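You operate a simulated robot arm through the tools that you are given. There is no shell and no other tool.

Carry out the task below with a simulated robot arm. There is one attempt and no reset: what you move stays moved.

TASK
Put things in order on the work top of the long bench. At the end: the mesh roll from the work top of the long bench is on the brown store carton (marked "CABLE"); the white cable gland is in the white drip tray; the green plug gauge (marked "GO") stands where the mesh roll stood; the grey cable gland stands on top of the orange rolled strap; whatever was shut is shut again. Leave all else as you found it, and nothing knocked over. Set down upright: mesh roll.

It is judged by the outcome, as a careful person would: the job done as asked, and still so three seconds after it is handed in. It fails if anything else is knocked over, pushed out of place, dropped, spilled or broken.

THE ROBOT
A 7-joint arm with a two-finger parallel gripper, fixed in place. Base frame: the origin is at the foot of the arm, x ahead of it, y to its left, z up; the work surface is at about z = 0. Lengths are in mm, angles in degrees, forces in N, time in s.
With the tool pointing down near the work surface it reaches from about 240 to 620 mm from the base axis. Its first joint turns from -66.0 to 66.0 degrees. Payload 2.6 kg.
The tool frame sits at the grasp point between the pads (the TCP): z along the fingers, y along the line on which they close. The tips reach 30 mm beyond it. Largest opening 94 mm; finger width 28, thickness 10; the body of the gripper, 50 by 96 mm, starts 55 mm behind the TCP.
Orientation is that of the tool frame in the base frame, as a unit quaternion [w, x, y, z]. With the fingers straight down and closing along the base's y, the tool's x points along the base's -x, its y along +y and its z along -z.

THE INTERFACE
- The arm moves only by the tool jog_arm. Its argument "rows" is a list that holds one entry, the list of rows, each a list of 7 numbers: the shift along the tool's x, y, z in units of 20 mm (1.0 is 20 mm), then the turn, a rotation vector about the tool's x, y, z in units of 4 degrees (1.0 is 4 degrees), then the closure, from 0 (fully open) to 1 (shut). In form: [[[tx, ty, tz, wx, wy, wz, jaw], ...]]. A call has 1 to 20 rows; each row shifts and turns the commanded pose from where the row before left it, along the tool's axes as they then stand. A call with a number of a shift or a turn outside -1 to 1 is refused whole. Rows are played at 5 a second. More than 50 mm and 8.6 degrees between two rows, or a gripper value outside its range, and nothing of the call is played. Where a pose cannot be reached the arm comes as near as it can. A force on the tool above 40 N (or 10 N above the force at the start of the call, whichever is more), or a blocked arm, ends the call early, and 0.2 s more pass. Each finger travels about 72 mm/s and halts on what it meets, pressing with about 29 N; the grip force reading is that of the motor and also rises with nothing between the fingers. The clock runs only during rows and for 0.2 s after the last one: add rows that do not move to give the fingers time. It gives the time, the measured TCP pose, the force on the tool (base axes), the opening and the grip force at its end, in the units of the frame above (readings bear some noise), with the torque about the TCP (base axes, N m) and any sound that the robot's microphone picked up.
- Cameras (640 x 400 px; columns grow to the right, rows downward): "scene" is fixed at [32.5, 432.6, 561.5]; the picture's right is [-0.83, -0.56, 0.00], its down [-0.38, 0.57, -0.73] and it looks along [0.41, -0.61, -0.68] (base axes); focal length 234 px, centre (320, 200). "wrist" rides on the gripper at [76, 14, -103] in the tool frame; the picture's right is [-0.18, 0.98, 0.00], its down [-0.75, -0.14, -0.64] and it looks along [-0.63, -0.12, 0.77] (tool axes); focal length 243 px, centre (320, 200). There is no depth. A picture from a camera that has moved, and an enlarged one, comes with that camera's place and axes in the base frame and with its lens. The place of the scene camera against the robot may be out by one fixed shift of up to 18 mm in any direction.
- capture(camera): a new picture of that camera. No time passes.
- close_up(camera, box): a new picture of the part [left, top, right, bottom] of that camera's present view, enlarged. No time passes.
- hand_in(): hands the job in; it is judged then, once.

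Nothing tells you positions but the pictures and the camera data. Unless the task says otherwise, let go and move clear before handing in.

The tools are called after "Call:" by a JSON object that holds its "fn" and its "kwargs". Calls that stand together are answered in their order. jog_arm: Moves the arm, as the interface text tells. Its arguments: {"type":"object","properties":{"rows":{"type":"array","items":{"type":"array","items":{"type":"array","items":{"type":"number"}}}}},"required":["rows"]} The other tools are called the same way: capture (camera) takes a picture; close_up (camera, box) takes an enlarged picture of a part of a camera's view; hand_in () hands the job in.

At the start:

```text
clock: 0.0
position: [326.5, -87.4, 353.7]
tool_rot: [0.0, 0.0, 1.0, 0.0]
force: [0.2, 0.7, -0.6]
moment: [-0.02, -0.04, 0.06]
grip_width: 94.2
grasp_force: 0.1
```

scene: 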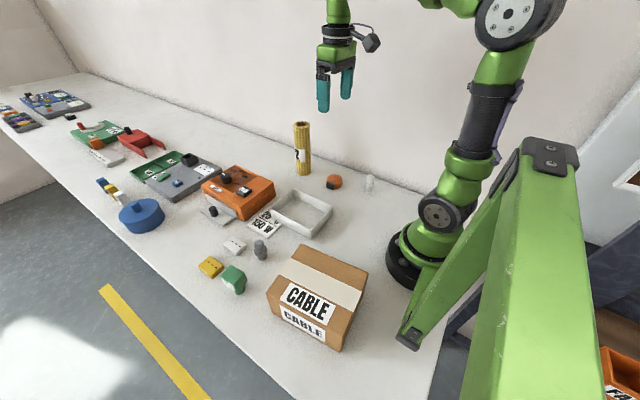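
wrist: 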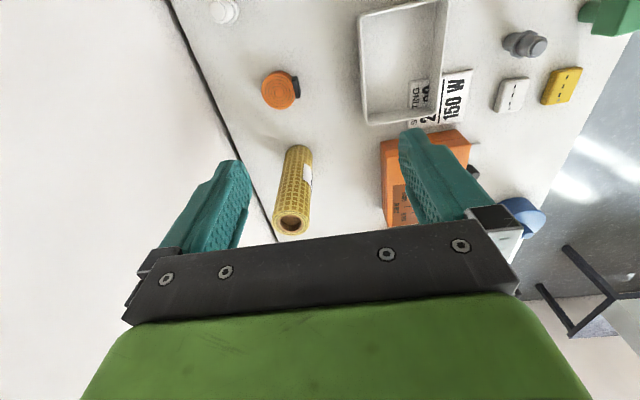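

I see a bench with a yellow mesh roll, an orange rolled strap, white and grey cable glands, a white drip tray, a CABLE carton and a green item by the carton. I'll look closer before moving anything.

Call:
{"fn": "close_up", "kwargs": {"camera": "scene", "box": [180, 110, 400, 250]}}

Call:
{"fn": "close_up", "kwargs": {"camera": "scene", "box": [180, 220, 400, 360]}}

Call:
{"fn": "close_up", "kwargs": {"camera": "scene", "box": [60, 100, 280, 240]}}

Call:
{"fn": "close_up", "kwargs": {"camera": "wrist", "box": [180, 0, 640, 250]}}

```text
2.86 times, centred on (290, 180) of scene
camera zoom: at [32.5, 432.6, 561.5], right [-0.83, -0.56, 0.0], down [-0.38, 0.57, -0.73], along [0.41, -0.61, -0.68], focal length 668 px, centre (406, 257)
```

zoom: 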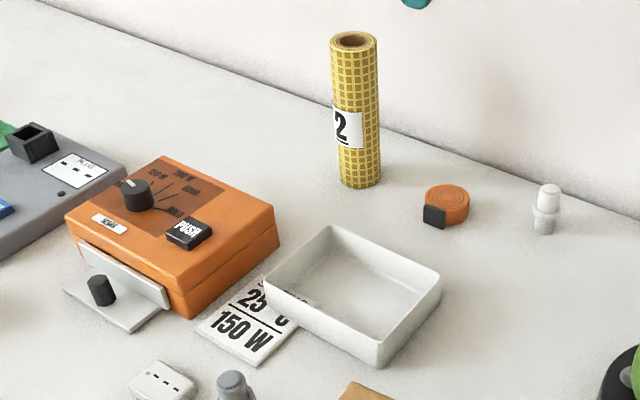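

```text
2.86 times, centred on (290, 290) of scene
camera zoom: at [32.5, 432.6, 561.5], right [-0.83, -0.56, 0.0], down [-0.38, 0.57, -0.73], along [0.41, -0.61, -0.68], focal length 668 px, centre (406, -57)
```

zoom: 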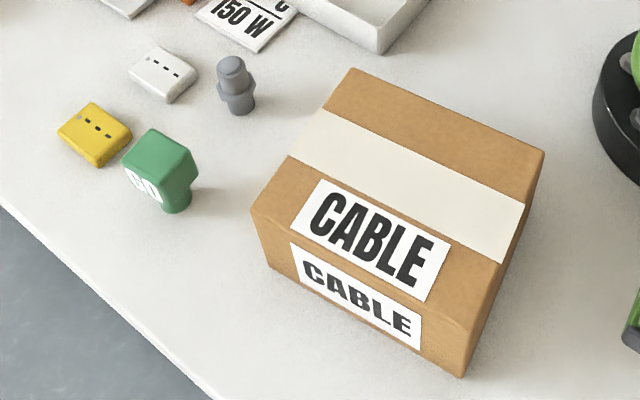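

```text
2.86 times, centred on (170, 170) of scene
camera zoom: at [32.5, 432.6, 561.5], right [-0.83, -0.56, 0.0], down [-0.38, 0.57, -0.73], along [0.41, -0.61, -0.68], focal length 668 px, centre (749, 286)
```

zoom: 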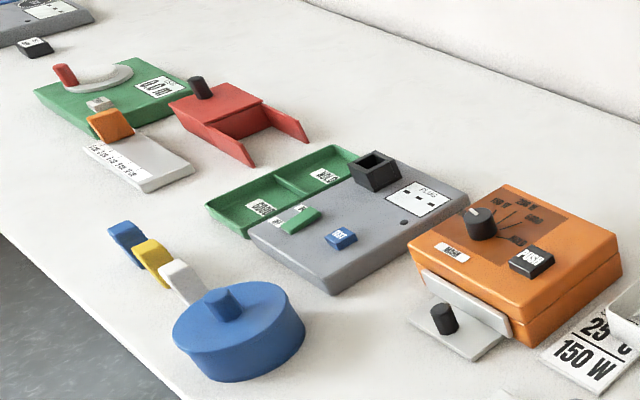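

```text
1.39 times, centred on (410, 125) of wrist
camera zoom: at [251.0, -73.4, 456.4], right [0.18, 0.98, 0.0], down [0.75, -0.14, 0.64], along [0.63, -0.12, -0.77], focal length 338 px, centre (195, 304)
```

zoom: 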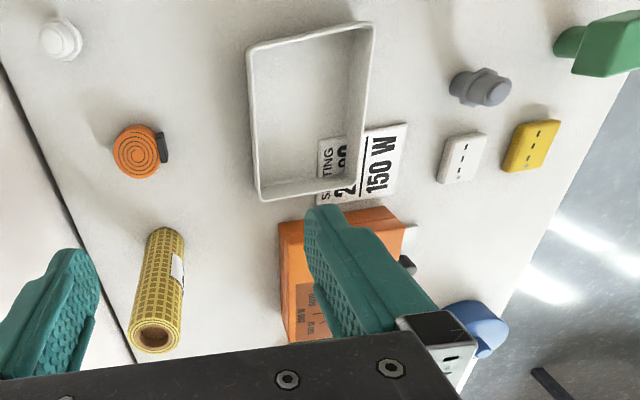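

The roll stands at about (493, -166), roughly 200 mm tall. The strap is near (358, -165), the white gland near (243, -208), the tray near (360, 35), the grey gland near (360, 212), the GO gauge near (340, 312) and the carton around (160, 235) with its top at about 100. I'll move toward the roll to measure it better.

Call:
{"fn": "jog_arm", "kwargs": {"rows": [[[-0.946, -0.522, 0.114, 0, 0, 0, 0], [-0.946, -0.522, 0.114, 0, 0, 0, 0], [-0.946, -0.522, 0.114, 0, 0, 0, 0], [-0.946, -0.522, 0.114, 0, 0, 0, 0], [-0.946, -0.522, 0.114, 0, 0, 0, 0], [-0.946, -0.522, 0.114, 0, 0, 0, 0], [0, 0, 0, 0, 0, 0, 0]]]}}

Call:
{"fn": "capture", "kwargs": {"camera": "wrist"}}

Call:
{"fn": "close_up", "kwargs": {"camera": "wrist", "box": [160, 0, 480, 200]}}

```text
clock: 1.6
position: [438.9, -151.0, 339.5]
tool_rot: [0.0, 0.002, 1.0, 0.0]
force: [-0.6, 0.5, -0.5]
moment: [0.03, -0.01, -0.02]
grip_width: 94.1
grasp_force: 0.1
```

```text
taken
camera wrist: at [364.3, -136.4, 441.8], right [0.18, 0.98, 0.0], down [0.75, -0.14, 0.64], along [0.63, -0.12, -0.77], focal length 243 px, centre (320, 200)
```

wrist: 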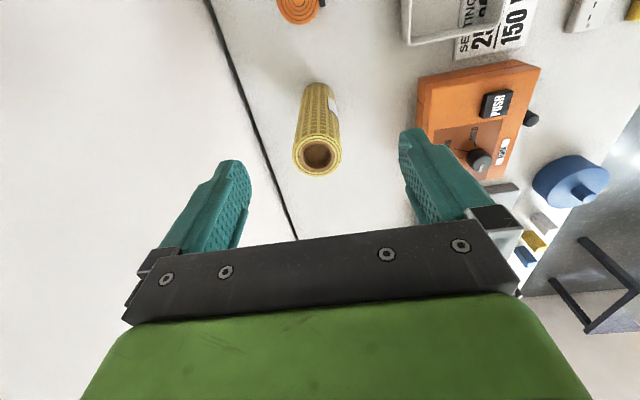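

```text
2.00 times, centred on (320, 100) of wrist
camera zoom: at [364.3, -136.4, 441.8], right [0.18, 0.98, 0.0], down [0.75, -0.14, 0.64], along [0.63, -0.12, -0.77], focal length 485 px, centre (320, 400)
```

zoom: 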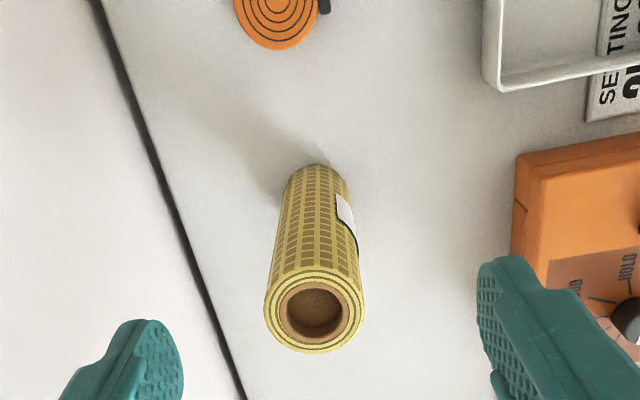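

The roll is at about (497, -164), 57 mm across and about 203 mm tall. I'll move above it and check the alignment before descending.

Call:
{"fn": "jog_arm", "kwargs": {"rows": [[[-0.95, -0.23, 0.9, 0, 0, 0, 0], [-0.95, -0.23, 0.9, 0, 0, 0, 0], [-0.95, -0.23, 0.9, 0, 0, 0, 0], [0, 0, 0, 0, 0, 0, 0]]]}}

Call:
{"fn": "capture", "kwargs": {"camera": "wrist"}}

Call:
{"fn": "close_up", "kwargs": {"camera": "scene", "box": [240, 60, 400, 200]}}

```text
clock: 2.6
position: [496.5, -163.1, 286.5]
tool_rot: [0.0, 0.0, 1.0, 0.0]
force: [0.0, -0.3, -0.6]
moment: [0.0, -0.02, 0.0]
grip_width: 93.9
grasp_force: 0.0
```

```text
taken
camera wrist: at [421.0, -149.0, 388.1], right [0.18, 0.98, 0.0], down [0.75, -0.14, 0.64], along [0.63, -0.12, -0.77], focal length 243 px, centre (320, 200)
```

wrist: 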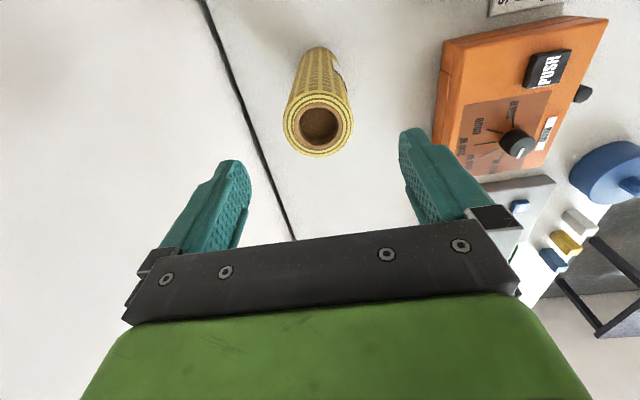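

```text
2.86 times, centred on (320, 130) of scene
camera zoom: at [32.5, 432.6, 561.5], right [-0.83, -0.56, 0.0], down [-0.38, 0.57, -0.73], along [0.41, -0.61, -0.68], focal length 668 px, centre (320, 400)
```

zoom: 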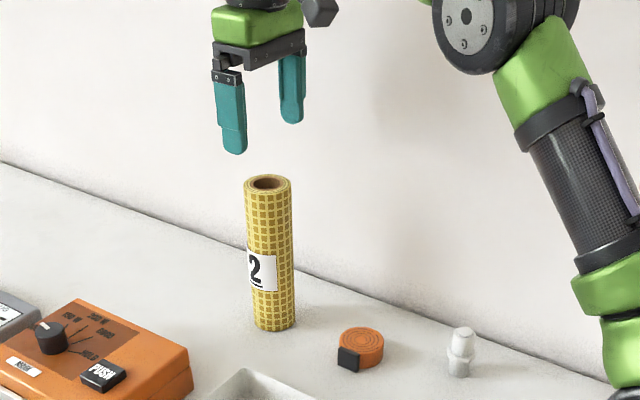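

Alignment over the roll looks good, with the roll top at about (498, -165). I'll descend to z ≈ 165 with the jaw open.

Call:
{"fn": "jog_arm", "kwargs": {"rows": [[[-0.01, -0.02, 0.8, 0, 0, 0, 0], [-0.01, -0.02, 0.8, 0, 0, 0, 0], [-0.01, -0.01, 0.8, 0, 0, 0, 0], [0, 0, 0.8, 0, 0, 0, 0], [0, 0, 0.8, 0, 0, 0, 0], [0, 0, 0.8, 0, 0, 0, 0], [0, 0, 0.8, 0, 0, 0, 0], [0, 0, 0.4, 0, 0, 0, 0], [0, 0, 0, 0, 0, 0, 0]]]}}

Call:
{"fn": "capture", "kwargs": {"camera": "wrist"}}

Call:
{"fn": "close_up", "kwargs": {"camera": "scene", "box": [240, 60, 400, 200]}}

```text
clock: 4.6
position: [497.5, -165.2, 166.5]
tool_rot: [0.0, 0.0, 1.0, 0.0]
force: [-0.5, 0.9, -0.4]
moment: [0.01, 0.02, -0.04]
grip_width: 94.0
grasp_force: 0.0
```

```text
taken
camera wrist: at [421.9, -151.4, 268.5], right [0.18, 0.98, 0.0], down [0.75, -0.14, 0.64], along [0.63, -0.12, -0.77], focal length 243 px, centre (320, 200)
```

wrist: 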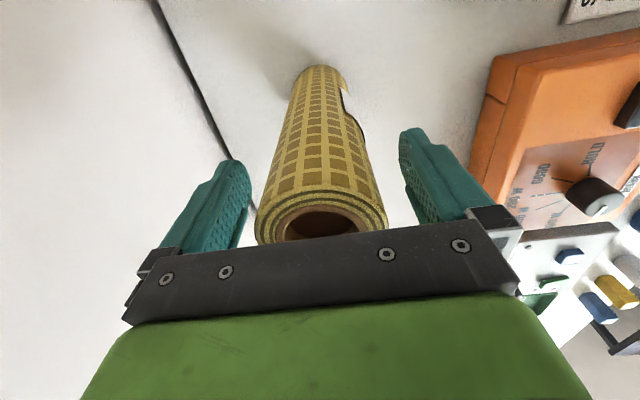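

```text
2.86 times, centred on (320, 130) of scene
camera zoom: at [32.5, 432.6, 561.5], right [-0.83, -0.56, 0.0], down [-0.38, 0.57, -0.73], along [0.41, -0.61, -0.68], focal length 668 px, centre (320, 400)
```

zoom: 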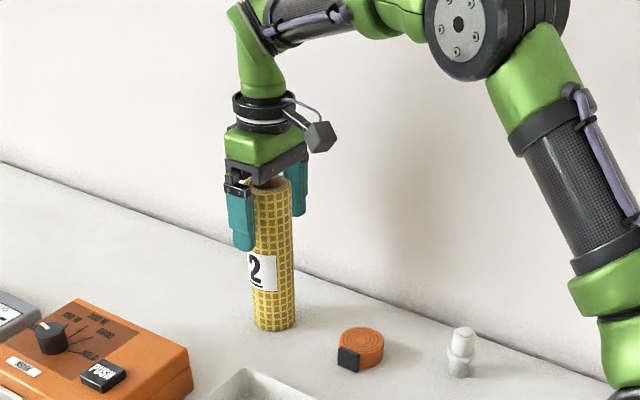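

The roll sits centred between the open fingers. I'll close now.

Call:
{"fn": "jog_arm", "kwargs": {"rows": [[[0, 0, 0, 0, 0, 0, 0.3], [0, 0, 0, 0, 0, 0, 0.6], [0, 0, 0, 0, 0, 0, 1], [0, 0, 0, 0, 0, 0, 1], [0, 0, 0, 0, 0, 0, 1]]]}}

Call:
{"fn": "capture", "kwargs": {"camera": "wrist"}}

Call:
{"fn": "close_up", "kwargs": {"camera": "scene", "box": [240, 60, 400, 200]}}

```text
clock: 5.8
position: [497.3, -165.9, 165.2]
tool_rot: [0.0, 0.0, 1.0, 0.0]
force: [-0.2, 0.1, 0.3]
moment: [0.04, 0.0, 0.05]
grip_width: 58.8
grasp_force: 29.1
```

```text
taken
camera wrist: at [421.9, -151.4, 268.7], right [0.18, 0.98, 0.0], down [0.75, -0.14, 0.64], along [0.63, -0.12, -0.77], focal length 243 px, centre (320, 200)
```

wrist: 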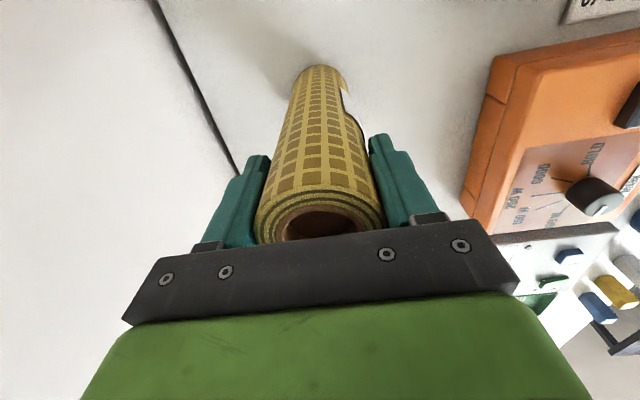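

```text
2.86 times, centred on (320, 130) of scene
camera zoom: at [32.5, 432.6, 561.5], right [-0.83, -0.56, 0.0], down [-0.38, 0.57, -0.73], along [0.41, -0.61, -0.68], focal length 668 px, centre (320, 400)
```

zoom: 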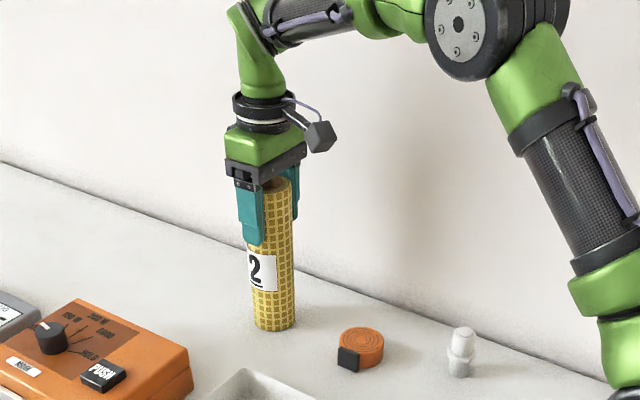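

The roll is gripped (58.8 mm wide), so its stand is at about (497, -165). I'll lift it straight up.

Call:
{"fn": "jog_arm", "kwargs": {"rows": [[[0, 0, -0.3, 0, 0, 0, 1], [0, 0, -0.6, 0, 0, 0, 1], [0, 0, -0.9, 0, 0, 0, 1], [0, 0, -1, 0, 0, 0, 1], [0, 0, -1, 0, 0, 0, 1], [0, 0, -1, 0, 0, 0, 1], [0, 0, -1, 0, 0, 0, 1], [0, 0, -1, 0, 0, 0, 1], [0, 0, -0.7, 0, 0, 0, 1], [0, 0, -0.4, 0, 0, 0, 1], [0, 0, 0, 0, 0, 0, 1]]]}}

Call:
{"fn": "capture", "kwargs": {"camera": "wrist"}}

Call:
{"fn": "capture", "kwargs": {"camera": "scene"}}

```text
clock: 8.2
position: [497.3, -163.8, 324.8]
tool_rot: [0.0, 0.0, 1.0, 0.0]
force: [0.8, 0.0, -1.6]
moment: [0.0, -0.01, 0.0]
grip_width: 58.5
grasp_force: 28.9
```

```text
taken
camera wrist: at [422.3, -151.0, 426.9], right [0.18, 0.98, 0.0], down [0.75, -0.14, 0.64], along [0.63, -0.12, -0.77], focal length 243 px, centre (320, 200)
```

wrist: 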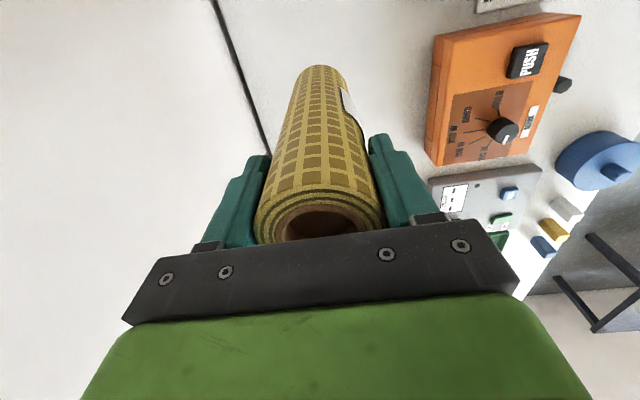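

```text
taken
```

scene: 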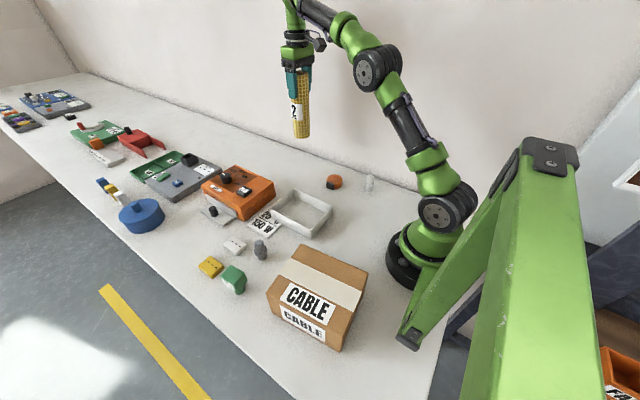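

The roll is lifted cleanly. I'll carry it at height toward the carton and turn the gripper to suit the arm's azimuth.

Call:
{"fn": "jog_arm", "kwargs": {"rows": [[[0.4, 0.5, 0, 0, 0, 0, 1], [0.7375, 0.924, 0, 0, 0, 0, 1], [0.7375, 0.924, 0, 0, 0, 0, 1], [0.7375, 0.924, 0, 0, 0, 0, 1], [0.7375, 0.924, 0, 0, 0, 0, 1], [0.7375, 0.924, 0, 0, 0, 0, 1], [0.7375, 0.924, 0, 0, 0, 0, 1], [0.7375, 0.924, 0, 0, 0, 0, 1], [0.7375, 0.924, 0, 0, 0, 0, 1], [0.7375, 0.924, 0, 0, 0, 0, 1], [0.3375, 0.424, 0, 0, 0, 0, 1], [0, 0, 0, 0, 0, -0.5, 1], [0, 0, 0, 0, 0, -1, 1], [0, 0, 0, 0, 0, -1, 1], [0, 0, 0, 0, 0, -1, 1], [0, 0, 0, 0, 0, -1, 1], [0, 0, 0, 0, 0, -1, 1], [0, 0, 0, 0, 0, -0.5, 1], [0, 0, 0, 0, 0, 0, 1]]]}}

Call:
{"fn": "capture", "kwargs": {"camera": "wrist"}}

Call:
{"fn": "capture", "kwargs": {"camera": "scene"}}

```text
clock: 12.2
position: [349.0, 21.0, 324.4]
tool_rot: [0.0, -0.208, 0.978, 0.0]
force: [0.3, 0.3, -2.0]
moment: [0.0, 0.02, 0.0]
grip_width: 58.4
grasp_force: 29.0
```

```text
taken
camera wrist: at [274.8, 1.9, 426.3], right [-0.23, 0.97, 0.0], down [0.75, 0.18, 0.64], along [0.62, 0.15, -0.77], focal length 243 px, centre (320, 200)
```

wrist: 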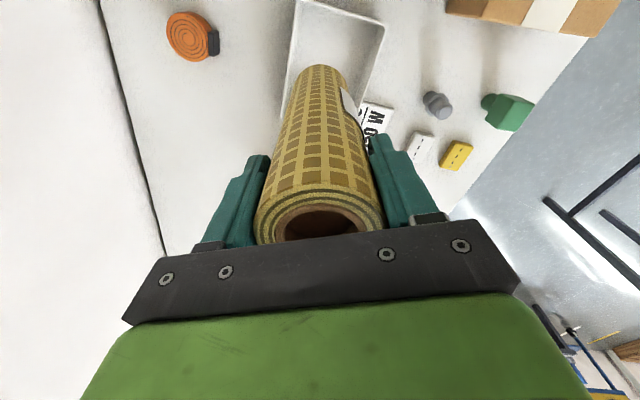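

```text
taken
```

scene: 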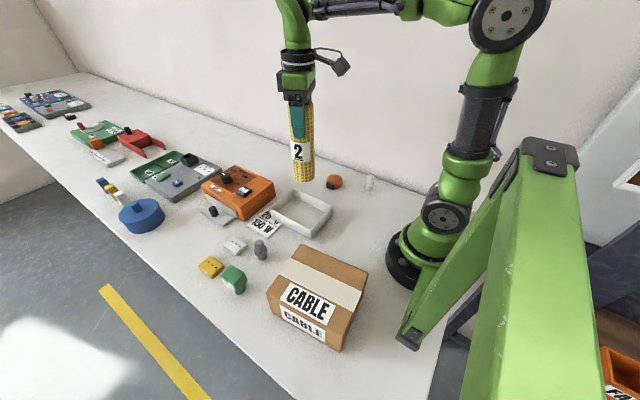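

The roll is held securely over the middle of the bench. I'll turn a further 24° and move partway to the carton, then look again.

Call:
{"fn": "jog_arm", "kwargs": {"rows": [[[0, 0, 0, 0, 0, -1, 1], [0, 0, 0, 0, 0, -1, 1], [0, 0, 0, 0, 0, -1, 1], [0, 0, 0, 0, 0, -1, 1], [0, 0, 0, 0, 0, -1, 1], [0, 0, 0, 0, 0, -1, 1], [-0.08, 0.5, 0, 0, 0, 0, 1], [-0.1564, 0.958, 0, 0, 0, 0, 1], [-0.1564, 0.958, 0, 0, 0, 0, 1], [-0.1564, 0.958, 0, 0, 0, 0, 1], [-0.1564, 0.958, 0, 0, 0, 0, 1], [-0.0764, 0.458, 0, 0, 0, 0, 1], [0, 0, 0, 0, 0, 0, 1]]]}}

Call:
{"fn": "capture", "kwargs": {"camera": "wrist"}}

Call:
{"fn": "capture", "kwargs": {"camera": "scene"}}

```text
clock: 15.0
position: [288.2, 95.4, 324.2]
tool_rot: [0.0, -0.407, 0.914, 0.0]
force: [-0.3, 0.0, -1.5]
moment: [-0.01, 0.02, -0.03]
grip_width: 58.2
grasp_force: 29.0
```

```text
taken
camera wrist: at [227.1, 48.9, 426.5], right [-0.61, 0.79, 0.0], down [0.61, 0.47, 0.64], along [0.51, 0.39, -0.77], focal length 243 px, centre (320, 200)
```

wrist: 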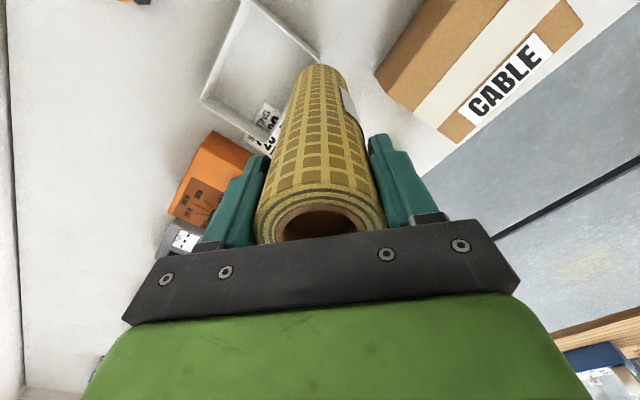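

```text
taken
```

scene: 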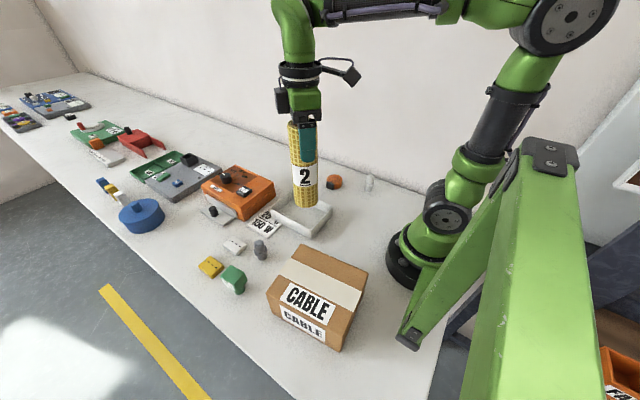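

The carton top with its tape band is in view. I'll zoom in to measure it.

Call:
{"fn": "close_up", "kwargs": {"camera": "wrist", "box": [360, 0, 640, 175]}}

Call:
{"fn": "close_up", "kwargs": {"camera": "scene", "box": [240, 220, 400, 360]}}

```text
2.29 times, centred on (500, 88) of wrist
camera zoom: at [227.1, 48.9, 426.5], right [-0.61, 0.79, 0.0], down [0.61, 0.47, 0.64], along [0.51, 0.39, -0.77], focal length 555 px, centre (-91, 457)
```

zoom: 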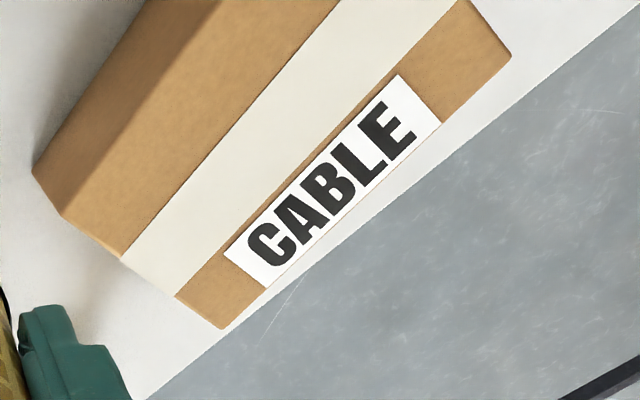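

```text
2.86 times, centred on (320, 290) of scene
camera zoom: at [32.5, 432.6, 561.5], right [-0.83, -0.56, 0.0], down [-0.38, 0.57, -0.73], along [0.41, -0.61, -0.68], focal length 668 px, centre (320, -57)
```

zoom: 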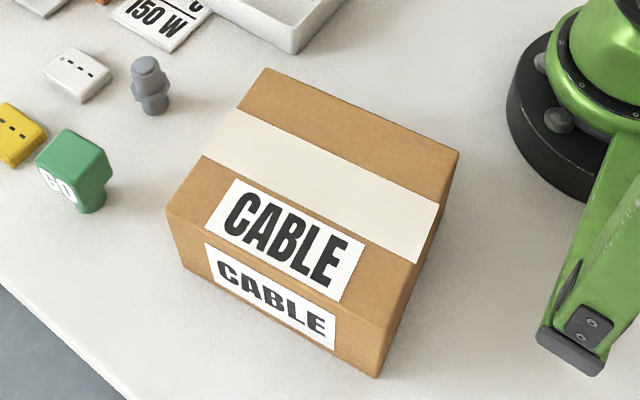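

The carton top spans roughly x 70–250, y 155–305 at z ≈ 98, so its centre is about (162, 232). I'll carry the roll over it, keeping the present height.

Call:
{"fn": "jog_arm", "kwargs": {"rows": [[[-0.06, 0.45, 0, 0, 0, 0, 1], [-0.125, 0.902, 0, 0, 0, 0, 1], [-0.125, 0.902, 0, 0, 0, 0, 1], [-0.125, 0.902, 0, 0, 0, 0, 1], [-0.125, 0.902, 0, 0, 0, 0, 1], [-0.125, 0.902, 0, 0, 0, 0, 1], [-0.125, 0.902, 0, 0, 0, 0, 1], [-0.125, 0.902, 0, 0, 0, 0, 1], [-0.125, 0.902, 0, 0, 0, 0, 1], [-0.125, 0.902, 0, 0, 0, 0, 1], [-0.065, 0.452, 0, 0, 0, 0, 1], [0, 0, 0, 0, 0, 0, 1]]]}}

Call:
{"fn": "capture", "kwargs": {"camera": "wrist"}}

Call:
{"fn": "capture", "kwargs": {"camera": "scene"}}

```text
clock: 17.6
position: [171.5, 236.3, 326.3]
tool_rot: [0.0, -0.406, 0.914, 0.0]
force: [0.8, -0.6, -1.6]
moment: [-0.04, -0.02, 0.01]
grip_width: 58.0
grasp_force: 28.6
```

```text
taken
camera wrist: at [110.7, 188.0, 427.3], right [-0.61, 0.79, 0.0], down [0.61, 0.47, 0.64], along [0.51, 0.39, -0.77], focal length 243 px, centre (320, 200)
```

wrist: 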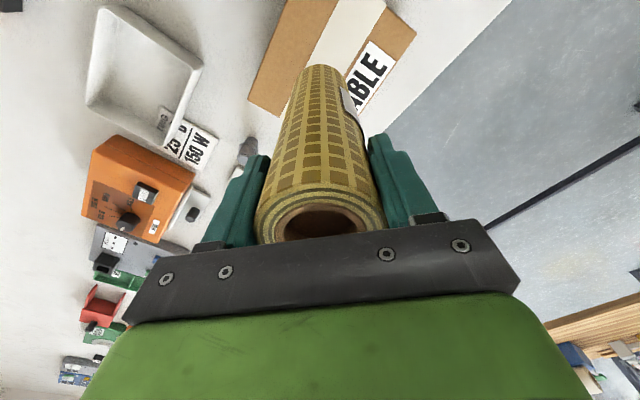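

```text
taken
```

scene: 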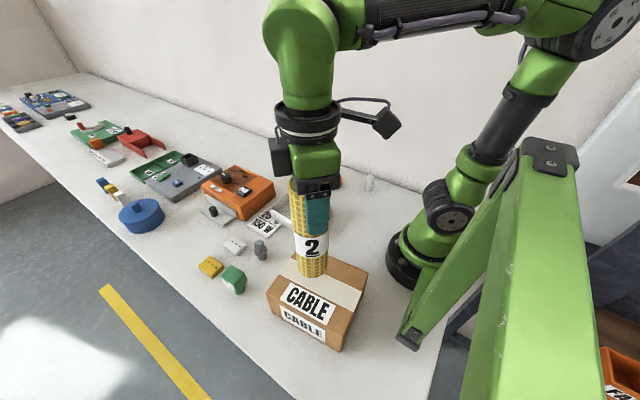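

The roll hangs above the middle of the carton. I'll lower it most of the way, then creep to contact.

Call:
{"fn": "jog_arm", "kwargs": {"rows": [[[0, 0, 0.5, 0, 0, 0, 1], [0, 0, 0.7, 0, 0, 0, 1], [0, 0, 0.7, 0, 0, 0, 1], [0, 0, 0.5, 0, 0, 0, 1], [0, 0, 0.2, 0, 0, 0, 1], [0, 0, 0, 0, 0, 0, 1]]]}}

Call:
{"fn": "close_up", "kwargs": {"camera": "scene", "box": [240, 200, 400, 360]}}

Call:
{"fn": "capture", "kwargs": {"camera": "wrist"}}

```text
clock: 19.0
position: [171.2, 236.5, 272.4]
tool_rot: [0.0, -0.406, 0.914, 0.0]
force: [0.0, 0.0, -1.0]
moment: [-0.02, 0.01, -0.01]
grip_width: 58.0
grasp_force: 28.9
```

```text
2.50 times, centred on (320, 280) of scene
camera zoom: at [32.5, 432.6, 561.5], right [-0.83, -0.56, 0.0], down [-0.38, 0.57, -0.73], along [0.41, -0.61, -0.68], focal length 585 px, centre (320, 0)
```

zoom: 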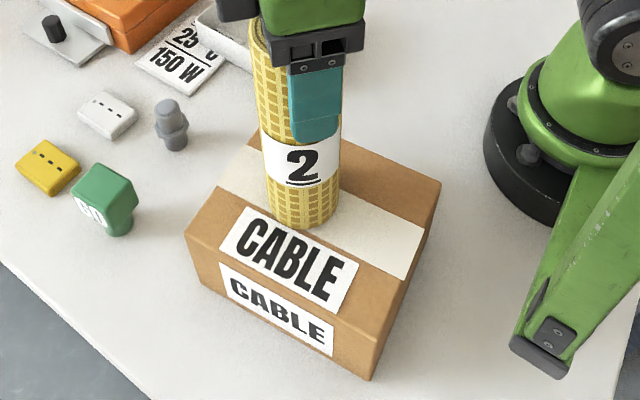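

```text
taken
camera wrist: at [110.3, 188.0, 374.5], right [-0.61, 0.79, 0.0], down [0.61, 0.47, 0.64], along [0.51, 0.39, -0.77], focal length 243 px, centre (320, 200)
```

wrist: 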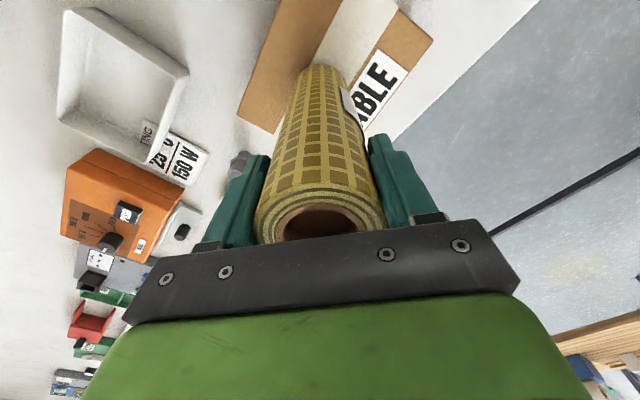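

The roll's foot is just above the carton top near its centre. I'll creep down in small steps, watching the force.

Call:
{"fn": "jog_arm", "kwargs": {"rows": [[[0, 0, 0.1, 0, 0, 0, 1], [0, 0, 0.1, 0, 0, 0, 1], [0, 0, 0.05, 0, 0, 0, 1], [0, 0, 0, 0, 0, 0, 1]]]}}

Call:
{"fn": "jog_arm", "kwargs": {"rows": [[[0, 0, 0.05, 0, 0, 0, 1], [0, 0, 0.05, 0, 0, 0, 1], [0, 0, 0, 0, 0, 0, 1]]]}}

```text
clock: 20.0
position: [171.3, 235.2, 268.2]
tool_rot: [0.0, -0.407, 0.914, 0.0]
force: [-0.4, -0.2, -1.8]
moment: [0.0, 0.02, 0.0]
grip_width: 58.2
grasp_force: 29.0
```

```text
clock: 20.8
position: [171.9, 235.9, 265.4]
tool_rot: [0.001, -0.407, 0.914, 0.001]
force: [0.3, -1.8, 17.4]
moment: [-0.09, 0.0, -0.01]
grip_width: 57.9
grasp_force: 29.5
```

Contact at z ≈ 265. I'll back off slightly to relieve the preload and open the jaw gradually.

Call:
{"fn": "jog_arm", "kwargs": {"rows": [[[0, 0, -0.03, 0, 0, 0, 1], [0, 0, 0, 0, 0, 0, 0.35], [0, 0, 0, 0, 0, 0, 0.3], [0, 0, 0, 0, 0, 0, 0.2], [0, 0, 0, 0, 0, 0, 0.1], [0, 0, 0, 0, 0, 0, 0], [0, 0, 0, 0, 0, 0, 0]]]}}

Call:
{"fn": "close_up", "kwargs": {"camera": "scene", "box": [240, 160, 400, 360]}}

Call:
{"fn": "capture", "kwargs": {"camera": "wrist"}}

```text
clock: 22.4
position: [171.4, 235.3, 265.7]
tool_rot: [0.0, -0.407, 0.914, 0.0]
force: [-0.5, -0.7, -0.2]
moment: [-0.04, 0.02, 0.0]
grip_width: 93.9
grasp_force: 0.0
```

```text
2.00 times, centred on (320, 260) of scene
camera zoom: at [32.5, 432.6, 561.5], right [-0.83, -0.56, 0.0], down [-0.38, 0.57, -0.73], along [0.41, -0.61, -0.68], focal length 468 px, centre (320, 80)
```

zoom: 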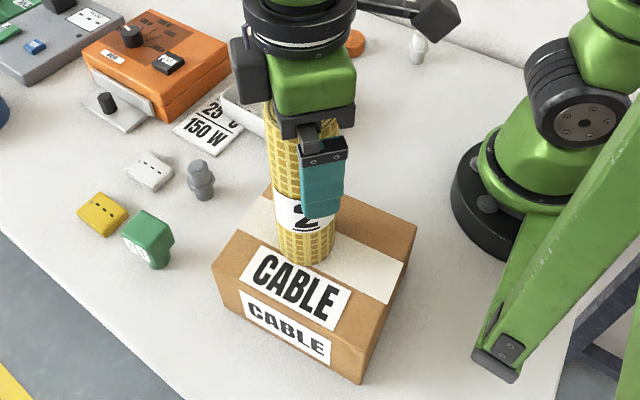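

```text
taken
camera wrist: at [110.5, 187.9, 368.0], right [-0.61, 0.79, 0.0], down [0.61, 0.47, 0.64], along [0.51, 0.39, -0.77], focal length 243 px, centre (320, 200)
```

wrist: 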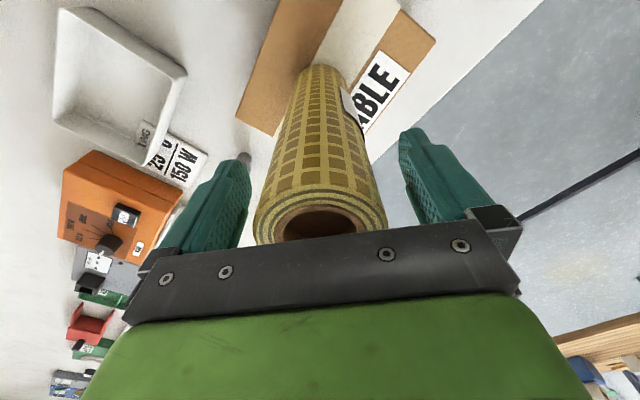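

The mesh roll stands upright on the carton and the fingers are free. I'll lift straight clear and then move over to look at the GO gauge.

Call:
{"fn": "jog_arm", "kwargs": {"rows": [[[0, 0, -0.4, 0, 0, 0, 0], [0, 0, -0.8, 0, 0, 0, 0], [0, 0, -1, 0, 0, 0, 0], [0, 0, -1, 0, 0, 0, 0], [0, 0, -1, 0, 0, 0, 0], [0, 0, -1, 0, 0, 0, 0], [0, 0, -0.3, 0, 0, 0, 0], [-0.9, -0.777, 0, 0, 0, 0, 0], [-0.9, -0.777, 0, 0, 0, 0, 0], [-0.9, -0.777, 0, 0, 0, 0, 0], [-0.9, -0.777, 0, 0, 0, 0, 0], [-0.9, -0.777, 0, 0, 0, 0, 0], [0, 0, 0, 0, 0, 0, 0]]]}}

Call:
{"fn": "capture", "kwargs": {"camera": "wrist"}}

Call:
{"fn": "capture", "kwargs": {"camera": "scene"}}

```text
clock: 25.2
position: [290.1, 250.1, 375.7]
tool_rot: [0.001, -0.407, 0.914, 0.0]
force: [-1.2, -0.3, -0.2]
moment: [0.02, 0.0, -0.01]
grip_width: 94.2
grasp_force: 0.0
```

```text
taken
camera wrist: at [228.9, 202.5, 477.9], right [-0.61, 0.79, 0.0], down [0.61, 0.47, 0.64], along [0.51, 0.39, -0.77], focal length 243 px, centre (320, 200)
```

wrist: 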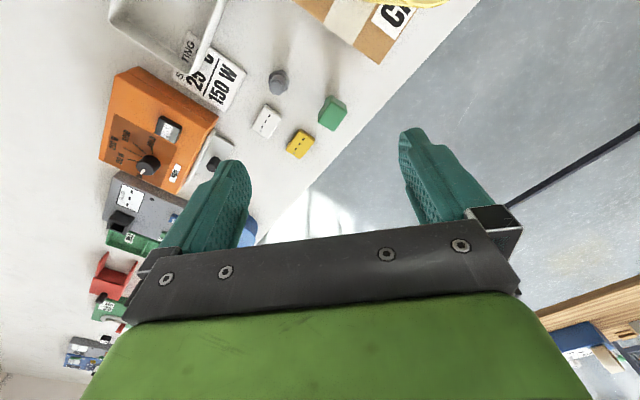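

```text
taken
```

scene: 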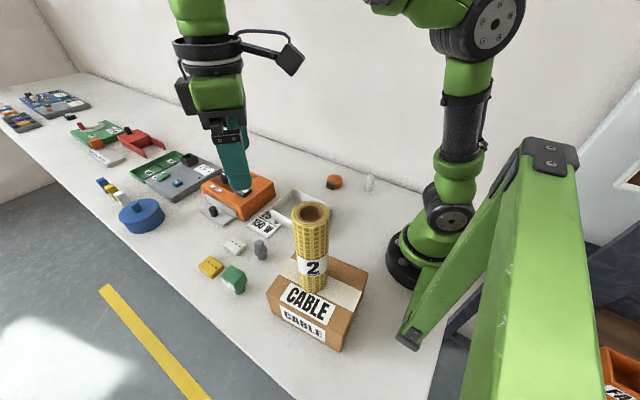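

The roll stands on the carton. Now I'll measure the green gauge and its neighbours.

Call:
{"fn": "close_up", "kwargs": {"camera": "wrist", "box": [220, 50, 380, 170]}}

Call:
{"fn": "close_up", "kwargs": {"camera": "scene", "box": [180, 225, 290, 305]}}

```text
3.33 times, centred on (300, 110) of wrist
camera zoom: at [228.9, 202.5, 477.9], right [-0.61, 0.79, 0.0], down [0.61, 0.47, 0.64], along [0.51, 0.39, -0.77], focal length 809 px, centre (387, 500)
```

zoom: 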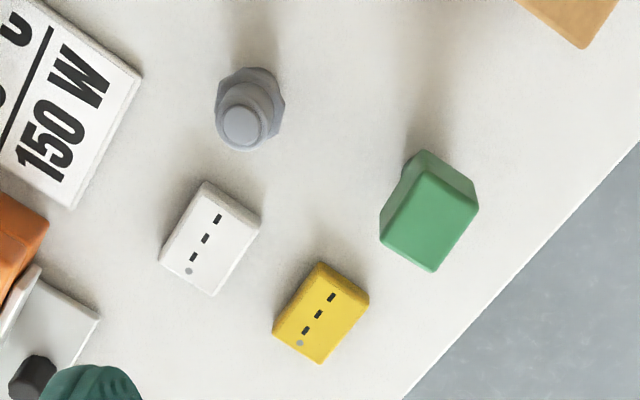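

```text
5.00 times, centred on (235, 265) of scene
camera zoom: at [32.5, 432.6, 561.5], right [-0.83, -0.56, 0.0], down [-0.38, 0.57, -0.73], along [0.41, -0.61, -0.68], focal length 1170 px, centre (745, -125)
```

zoom: 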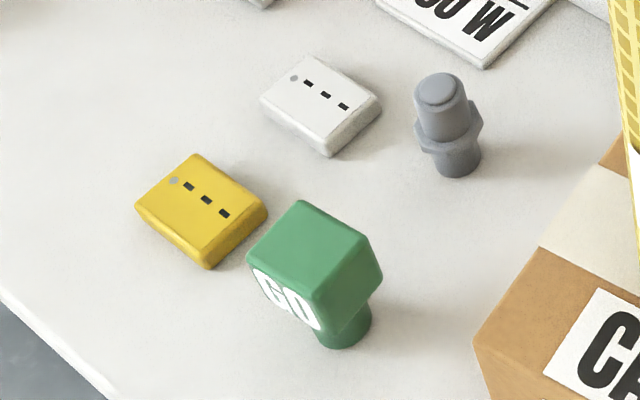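

The gauge's head is about 40 × 36 mm, centred near (341, 313) with its top at z ≈ 66 and about 5° of yaw. I'll turn the gripper to match and move above it at height.

Call:
{"fn": "jog_arm", "kwargs": {"rows": [[[0, 0, 0, 0, 0, 0.75, 0], [0, 0, 0, 0, 0, 1, 0], [0, 0, 0, 0, 0, 1, 0], [0, 0, 0, 0, 0, 1, 0], [0, 0, 0, 0, 0, 1, 0], [0, 0, 0, 0, 0, 1, 0], [0, 0, 0, 0, 0, 1, 0], [0, 0, 0, 0, 0, 1, 0], [0, 0, 0, 0, 0, 1, 0], [0, 0, 0, 0, 0, 1, 0], [0, 0, 0, 0, 0, 1, 0], [0, 0, 0, 0, 0, 0, 0]]]}}

Call:
{"fn": "capture", "kwargs": {"camera": "wrist"}}

```text
clock: 27.8
position: [289.8, 250.6, 376.6]
tool_rot: [0.0, -0.043, 0.999, 0.0]
force: [0.0, 0.7, -0.5]
moment: [-0.02, 0.01, -0.03]
grip_width: 94.1
grasp_force: 0.0
```

```text
taken
camera wrist: at [212.9, 257.6, 478.1], right [0.1, 0.99, 0.0], down [0.76, -0.08, 0.64], along [0.64, -0.06, -0.77], focal length 243 px, centre (320, 200)
```

wrist: 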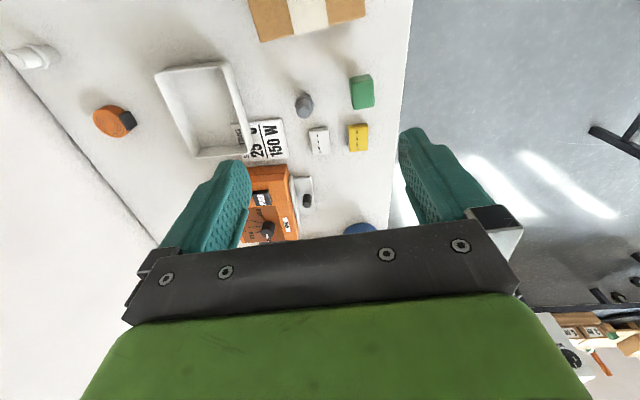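

Call:
{"fn": "close_up", "kwargs": {"camera": "wrist", "box": [270, 60, 400, 160]}}

```text
4.00 times, centred on (335, 110) of wrist
camera zoom: at [212.9, 257.6, 478.1], right [0.1, 0.99, 0.0], down [0.76, -0.08, 0.64], along [0.64, -0.06, -0.77], focal length 970 px, centre (260, 560)
```

zoom: 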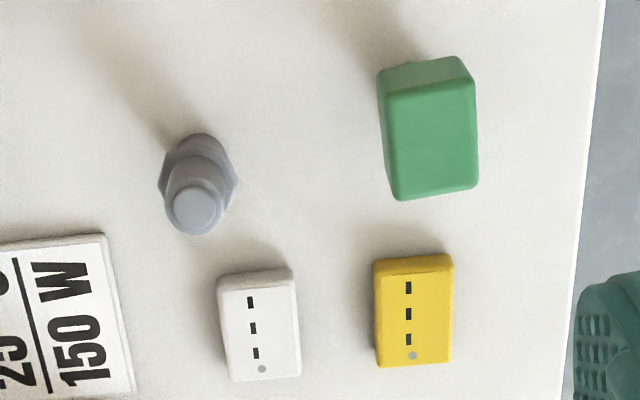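

The gauge head measures about 44 × 34 mm, centred near (341.5, 314.5), aligned with the gripper. I'll move above it and partway down, checking the forearm clears the roll.

Call:
{"fn": "jog_arm", "kwargs": {"rows": [[[-0.4, 0.4, 0, 0, 0, 0, 0], [-0.8, 0.85, 0, 0, 0, 0, 0], [-0.8, 0.85, 0, 0, 0, 0, 0], [-0.5, 0.6, 0, 0, 0, 0, 0], [-0.345, 0.29, 0, 0, 0, 0, 0], [0, 0, 0.5, 0, 0, 0, 0], [0, 0, 1, 0, 0, 0, 0], [0, 0, 1, 0, 0, 0, 0], [0, 0, 1, 0, 0, 0, 0], [0, 0, 1, 0, 0, 0, 0], [0, 0, 1, 0, 0, 0, 0], [0, 0, 1, 0, 0, 0, 0], [0, 0, 0.5, 0, 0, 0, 0], [0, 0, 0, 0, 0, 0, 0]]]}}

Call:
{"fn": "capture", "kwargs": {"camera": "wrist"}}

Call:
{"fn": "capture", "kwargs": {"camera": "scene"}}

```text
clock: 30.8
position: [341.6, 314.9, 234.9]
tool_rot: [0.0, -0.043, 0.999, 0.0]
force: [0.3, -0.3, 0.4]
moment: [0.0, 0.01, 0.01]
grip_width: 94.1
grasp_force: 0.0
```

```text
taken
camera wrist: at [264.8, 321.8, 338.3], right [0.1, 1.0, 0.0], down [0.76, -0.08, 0.64], along [0.64, -0.06, -0.77], focal length 243 px, centre (320, 200)
```

wrist: 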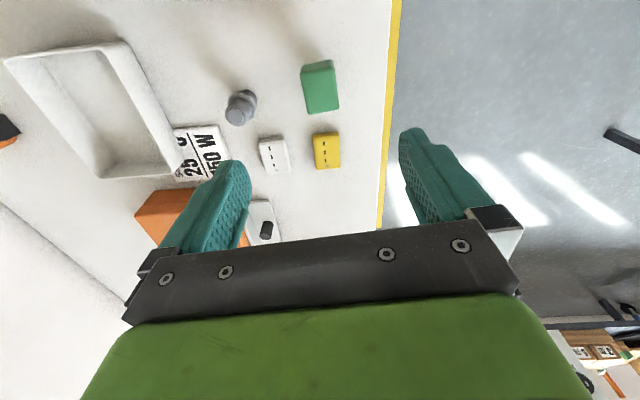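

```text
taken
```

scene: 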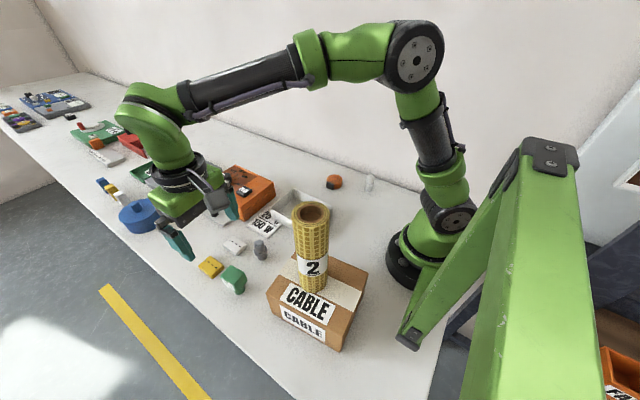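

The forearm is well above the roll. I'll check the gauge alignment with a close-up before descending.

Call:
{"fn": "close_up", "kwargs": {"camera": "wrist", "box": [260, 40, 380, 130]}}

```text
4.44 times, centred on (320, 85) of wrist
camera zoom: at [264.8, 321.8, 338.3], right [0.1, 1.0, 0.0], down [0.76, -0.08, 0.64], along [0.64, -0.06, -0.77], focal length 1078 px, centre (320, 711)
```

zoom: 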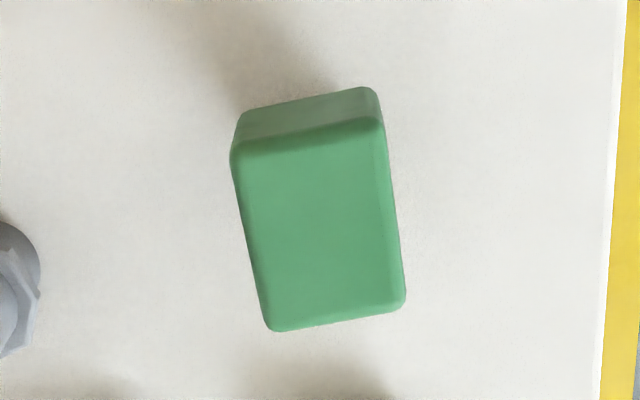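

The gauge is centred under the gripper, with its top at z ≈ 67. I'll descend in two stages with a clearance check.

Call:
{"fn": "jog_arm", "kwargs": {"rows": [[[0, 0, 0.5, 0, 0, 0, 0], [0, 0, 1, 0, 0, 0, 0], [0, 0, 1, 0, 0, 0, 0], [0, 0, 1, 0, 0, 0, 0], [0, 0, 1, 0, 0, 0, 0], [0, 0, 1, 0, 0, 0, 0], [0, 0, 0.3, 0, 0, 0, 0], [0, 0, 0, 0, 0, 0, 0]]]}}

Call:
{"fn": "capture", "kwargs": {"camera": "scene"}}

Call:
{"fn": "capture", "kwargs": {"camera": "wrist"}}

```text
clock: 32.6
position: [341.3, 314.5, 119.6]
tool_rot: [0.0, -0.042, 0.999, 0.0]
force: [0.0, -0.3, 0.2]
moment: [-0.04, -0.02, 0.0]
grip_width: 93.7
grasp_force: 0.0
```

```text
taken
```

scene: 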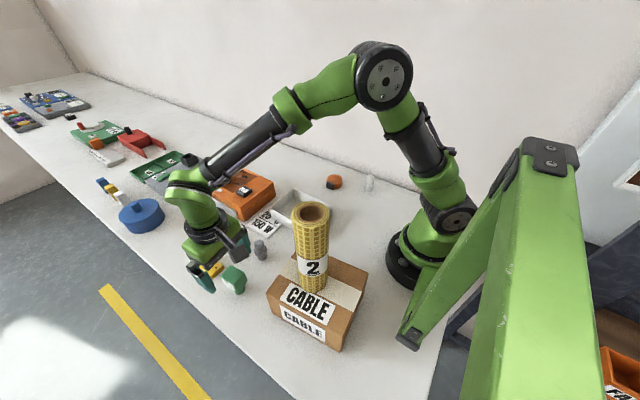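

```text
taken
camera wrist: at [264.5, 321.9, 221.9], right [0.1, 1.0, 0.0], down [0.76, -0.08, 0.64], along [0.64, -0.06, -0.77], focal length 243 px, centre (320, 200)
```

wrist: 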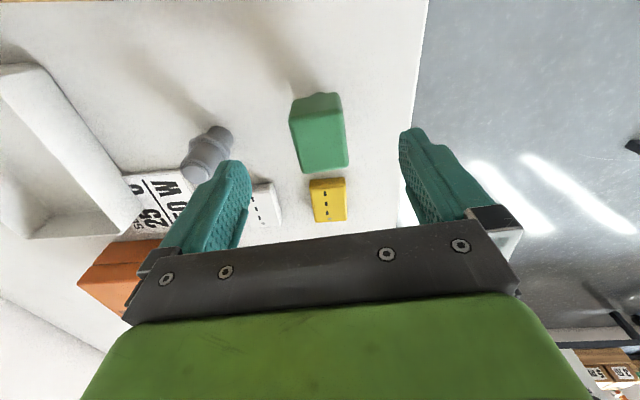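

Forearm clearance over the roll is good. I'll descend the rest of the way to z ≈ 55.

Call:
{"fn": "jog_arm", "kwargs": {"rows": [[[0, 0, 0.5, 0, 0, 0, 0], [0, 0, 0.8, 0, 0, 0, 0], [0, 0, 0.8, 0, 0, 0, 0], [0, 0, 0.6, 0, 0, 0, 0], [0, 0, 0.4, 0, 0, 0, 0], [0, 0, 0.13, 0, 0, 0, 0], [0, 0, 0, 0, 0, 0, 0]]]}}

Call:
{"fn": "capture", "kwargs": {"camera": "wrist"}}

Call:
{"fn": "capture", "kwargs": {"camera": "scene"}}

```text
clock: 34.2
position: [341.7, 314.5, 54.7]
tool_rot: [0.001, -0.043, 0.999, 0.0]
force: [-0.3, 0.4, -0.6]
moment: [-0.02, 0.01, -0.02]
grip_width: 93.9
grasp_force: 0.0
```

```text
taken
camera wrist: at [264.9, 321.6, 157.1], right [0.1, 1.0, 0.0], down [0.76, -0.08, 0.64], along [0.64, -0.06, -0.77], focal length 243 px, centre (320, 200)
```

wrist: 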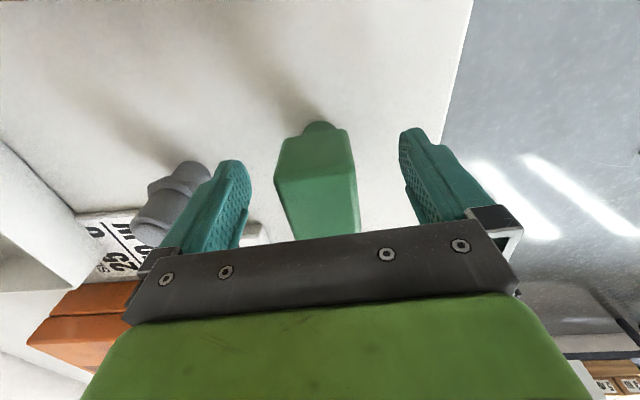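

```text
taken
```

scene: 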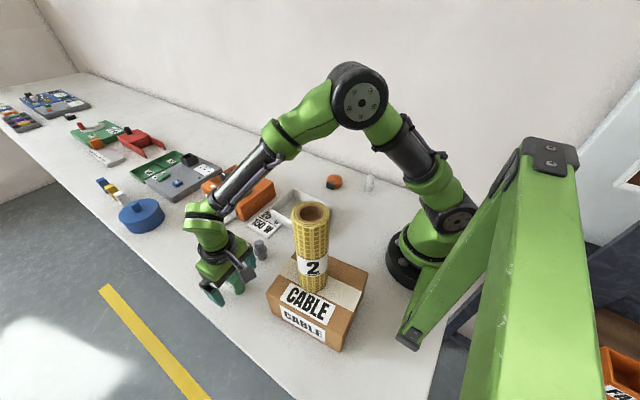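

The fingers straddle the gauge head, clear of the grey gland. I'll close gently.

Call:
{"fn": "jog_arm", "kwargs": {"rows": [[[0, 0, 0, 0, 0, 0, 0.3], [0, 0, 0, 0, 0, 0, 0.5], [0, 0, 0, 0, 0, 0, 0.7], [0, 0, 0, 0, 0, 0, 1], [0, 0, 0, 0, 0, 0, 1], [0, 0, 0, 0, 0, 0, 1]]]}}

Call:
{"fn": "capture", "kwargs": {"camera": "wrist"}}

```text
clock: 35.6
position: [341.9, 314.3, 54.3]
tool_rot: [-0.001, -0.043, 0.999, 0.001]
force: [-0.6, 0.8, -0.3]
moment: [0.02, 0.01, 0.0]
grip_width: 40.0
grasp_force: 29.0
```

```text
taken
camera wrist: at [265.0, 321.6, 157.3], right [0.1, 1.0, 0.0], down [0.76, -0.08, 0.64], along [0.64, -0.06, -0.77], focal length 243 px, centre (320, 200)
```

wrist: 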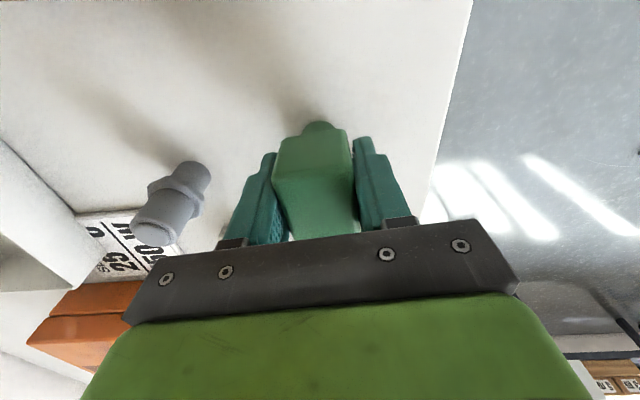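

The gauge is gripped (40 mm) with its foot directly beneath the TCP. I'll lift it straight up.

Call:
{"fn": "jog_arm", "kwargs": {"rows": [[[0, 0, -0.2, 0, 0, 0, 1], [0, 0, -0.5, 0, 0, 0, 1], [0, 0, -0.8, 0, 0, 0, 1], [0, 0, -1, 0, 0, 0, 1], [0, 0, -1, 0, 0, 0, 1], [0, 0, -1, 0, 0, 0, 1], [0, 0, -1, 0, 0, 0, 1], [0, 0, -1, 0, 0, 0, 1], [0, 0, -1, 0, 0, 0, 1], [0, 0, -1, 0, 0, 0, 1], [0, 0, -0.5, 0, 0, 0, 1], [0, 0, 0, 0, 0, 0, 1]]]}}

Call:
{"fn": "capture", "kwargs": {"camera": "wrist"}}

Call:
{"fn": "capture", "kwargs": {"camera": "scene"}}

```text
clock: 38.2
position: [340.5, 316.3, 234.7]
tool_rot: [0.0, -0.043, 0.999, 0.0]
force: [-0.1, 0.7, -0.5]
moment: [-0.02, 0.02, -0.01]
grip_width: 40.3
grasp_force: 29.6
```

```text
taken
camera wrist: at [264.7, 322.0, 337.7], right [0.1, 1.0, 0.0], down [0.76, -0.08, 0.64], along [0.64, -0.06, -0.77], focal length 243 px, centre (320, 200)
```

wrist: 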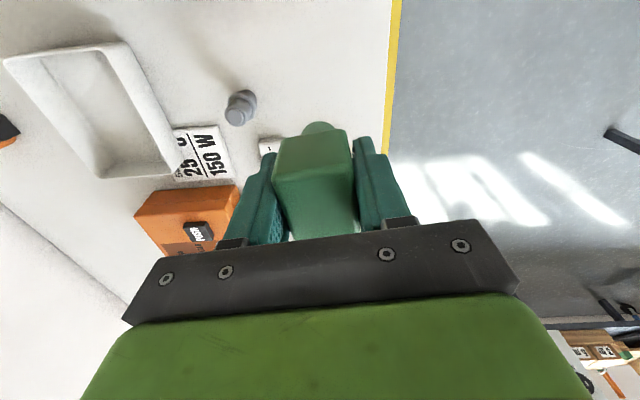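

```text
taken
```

scene: 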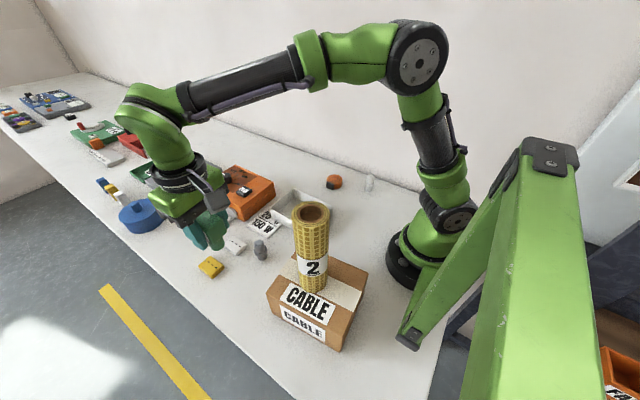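

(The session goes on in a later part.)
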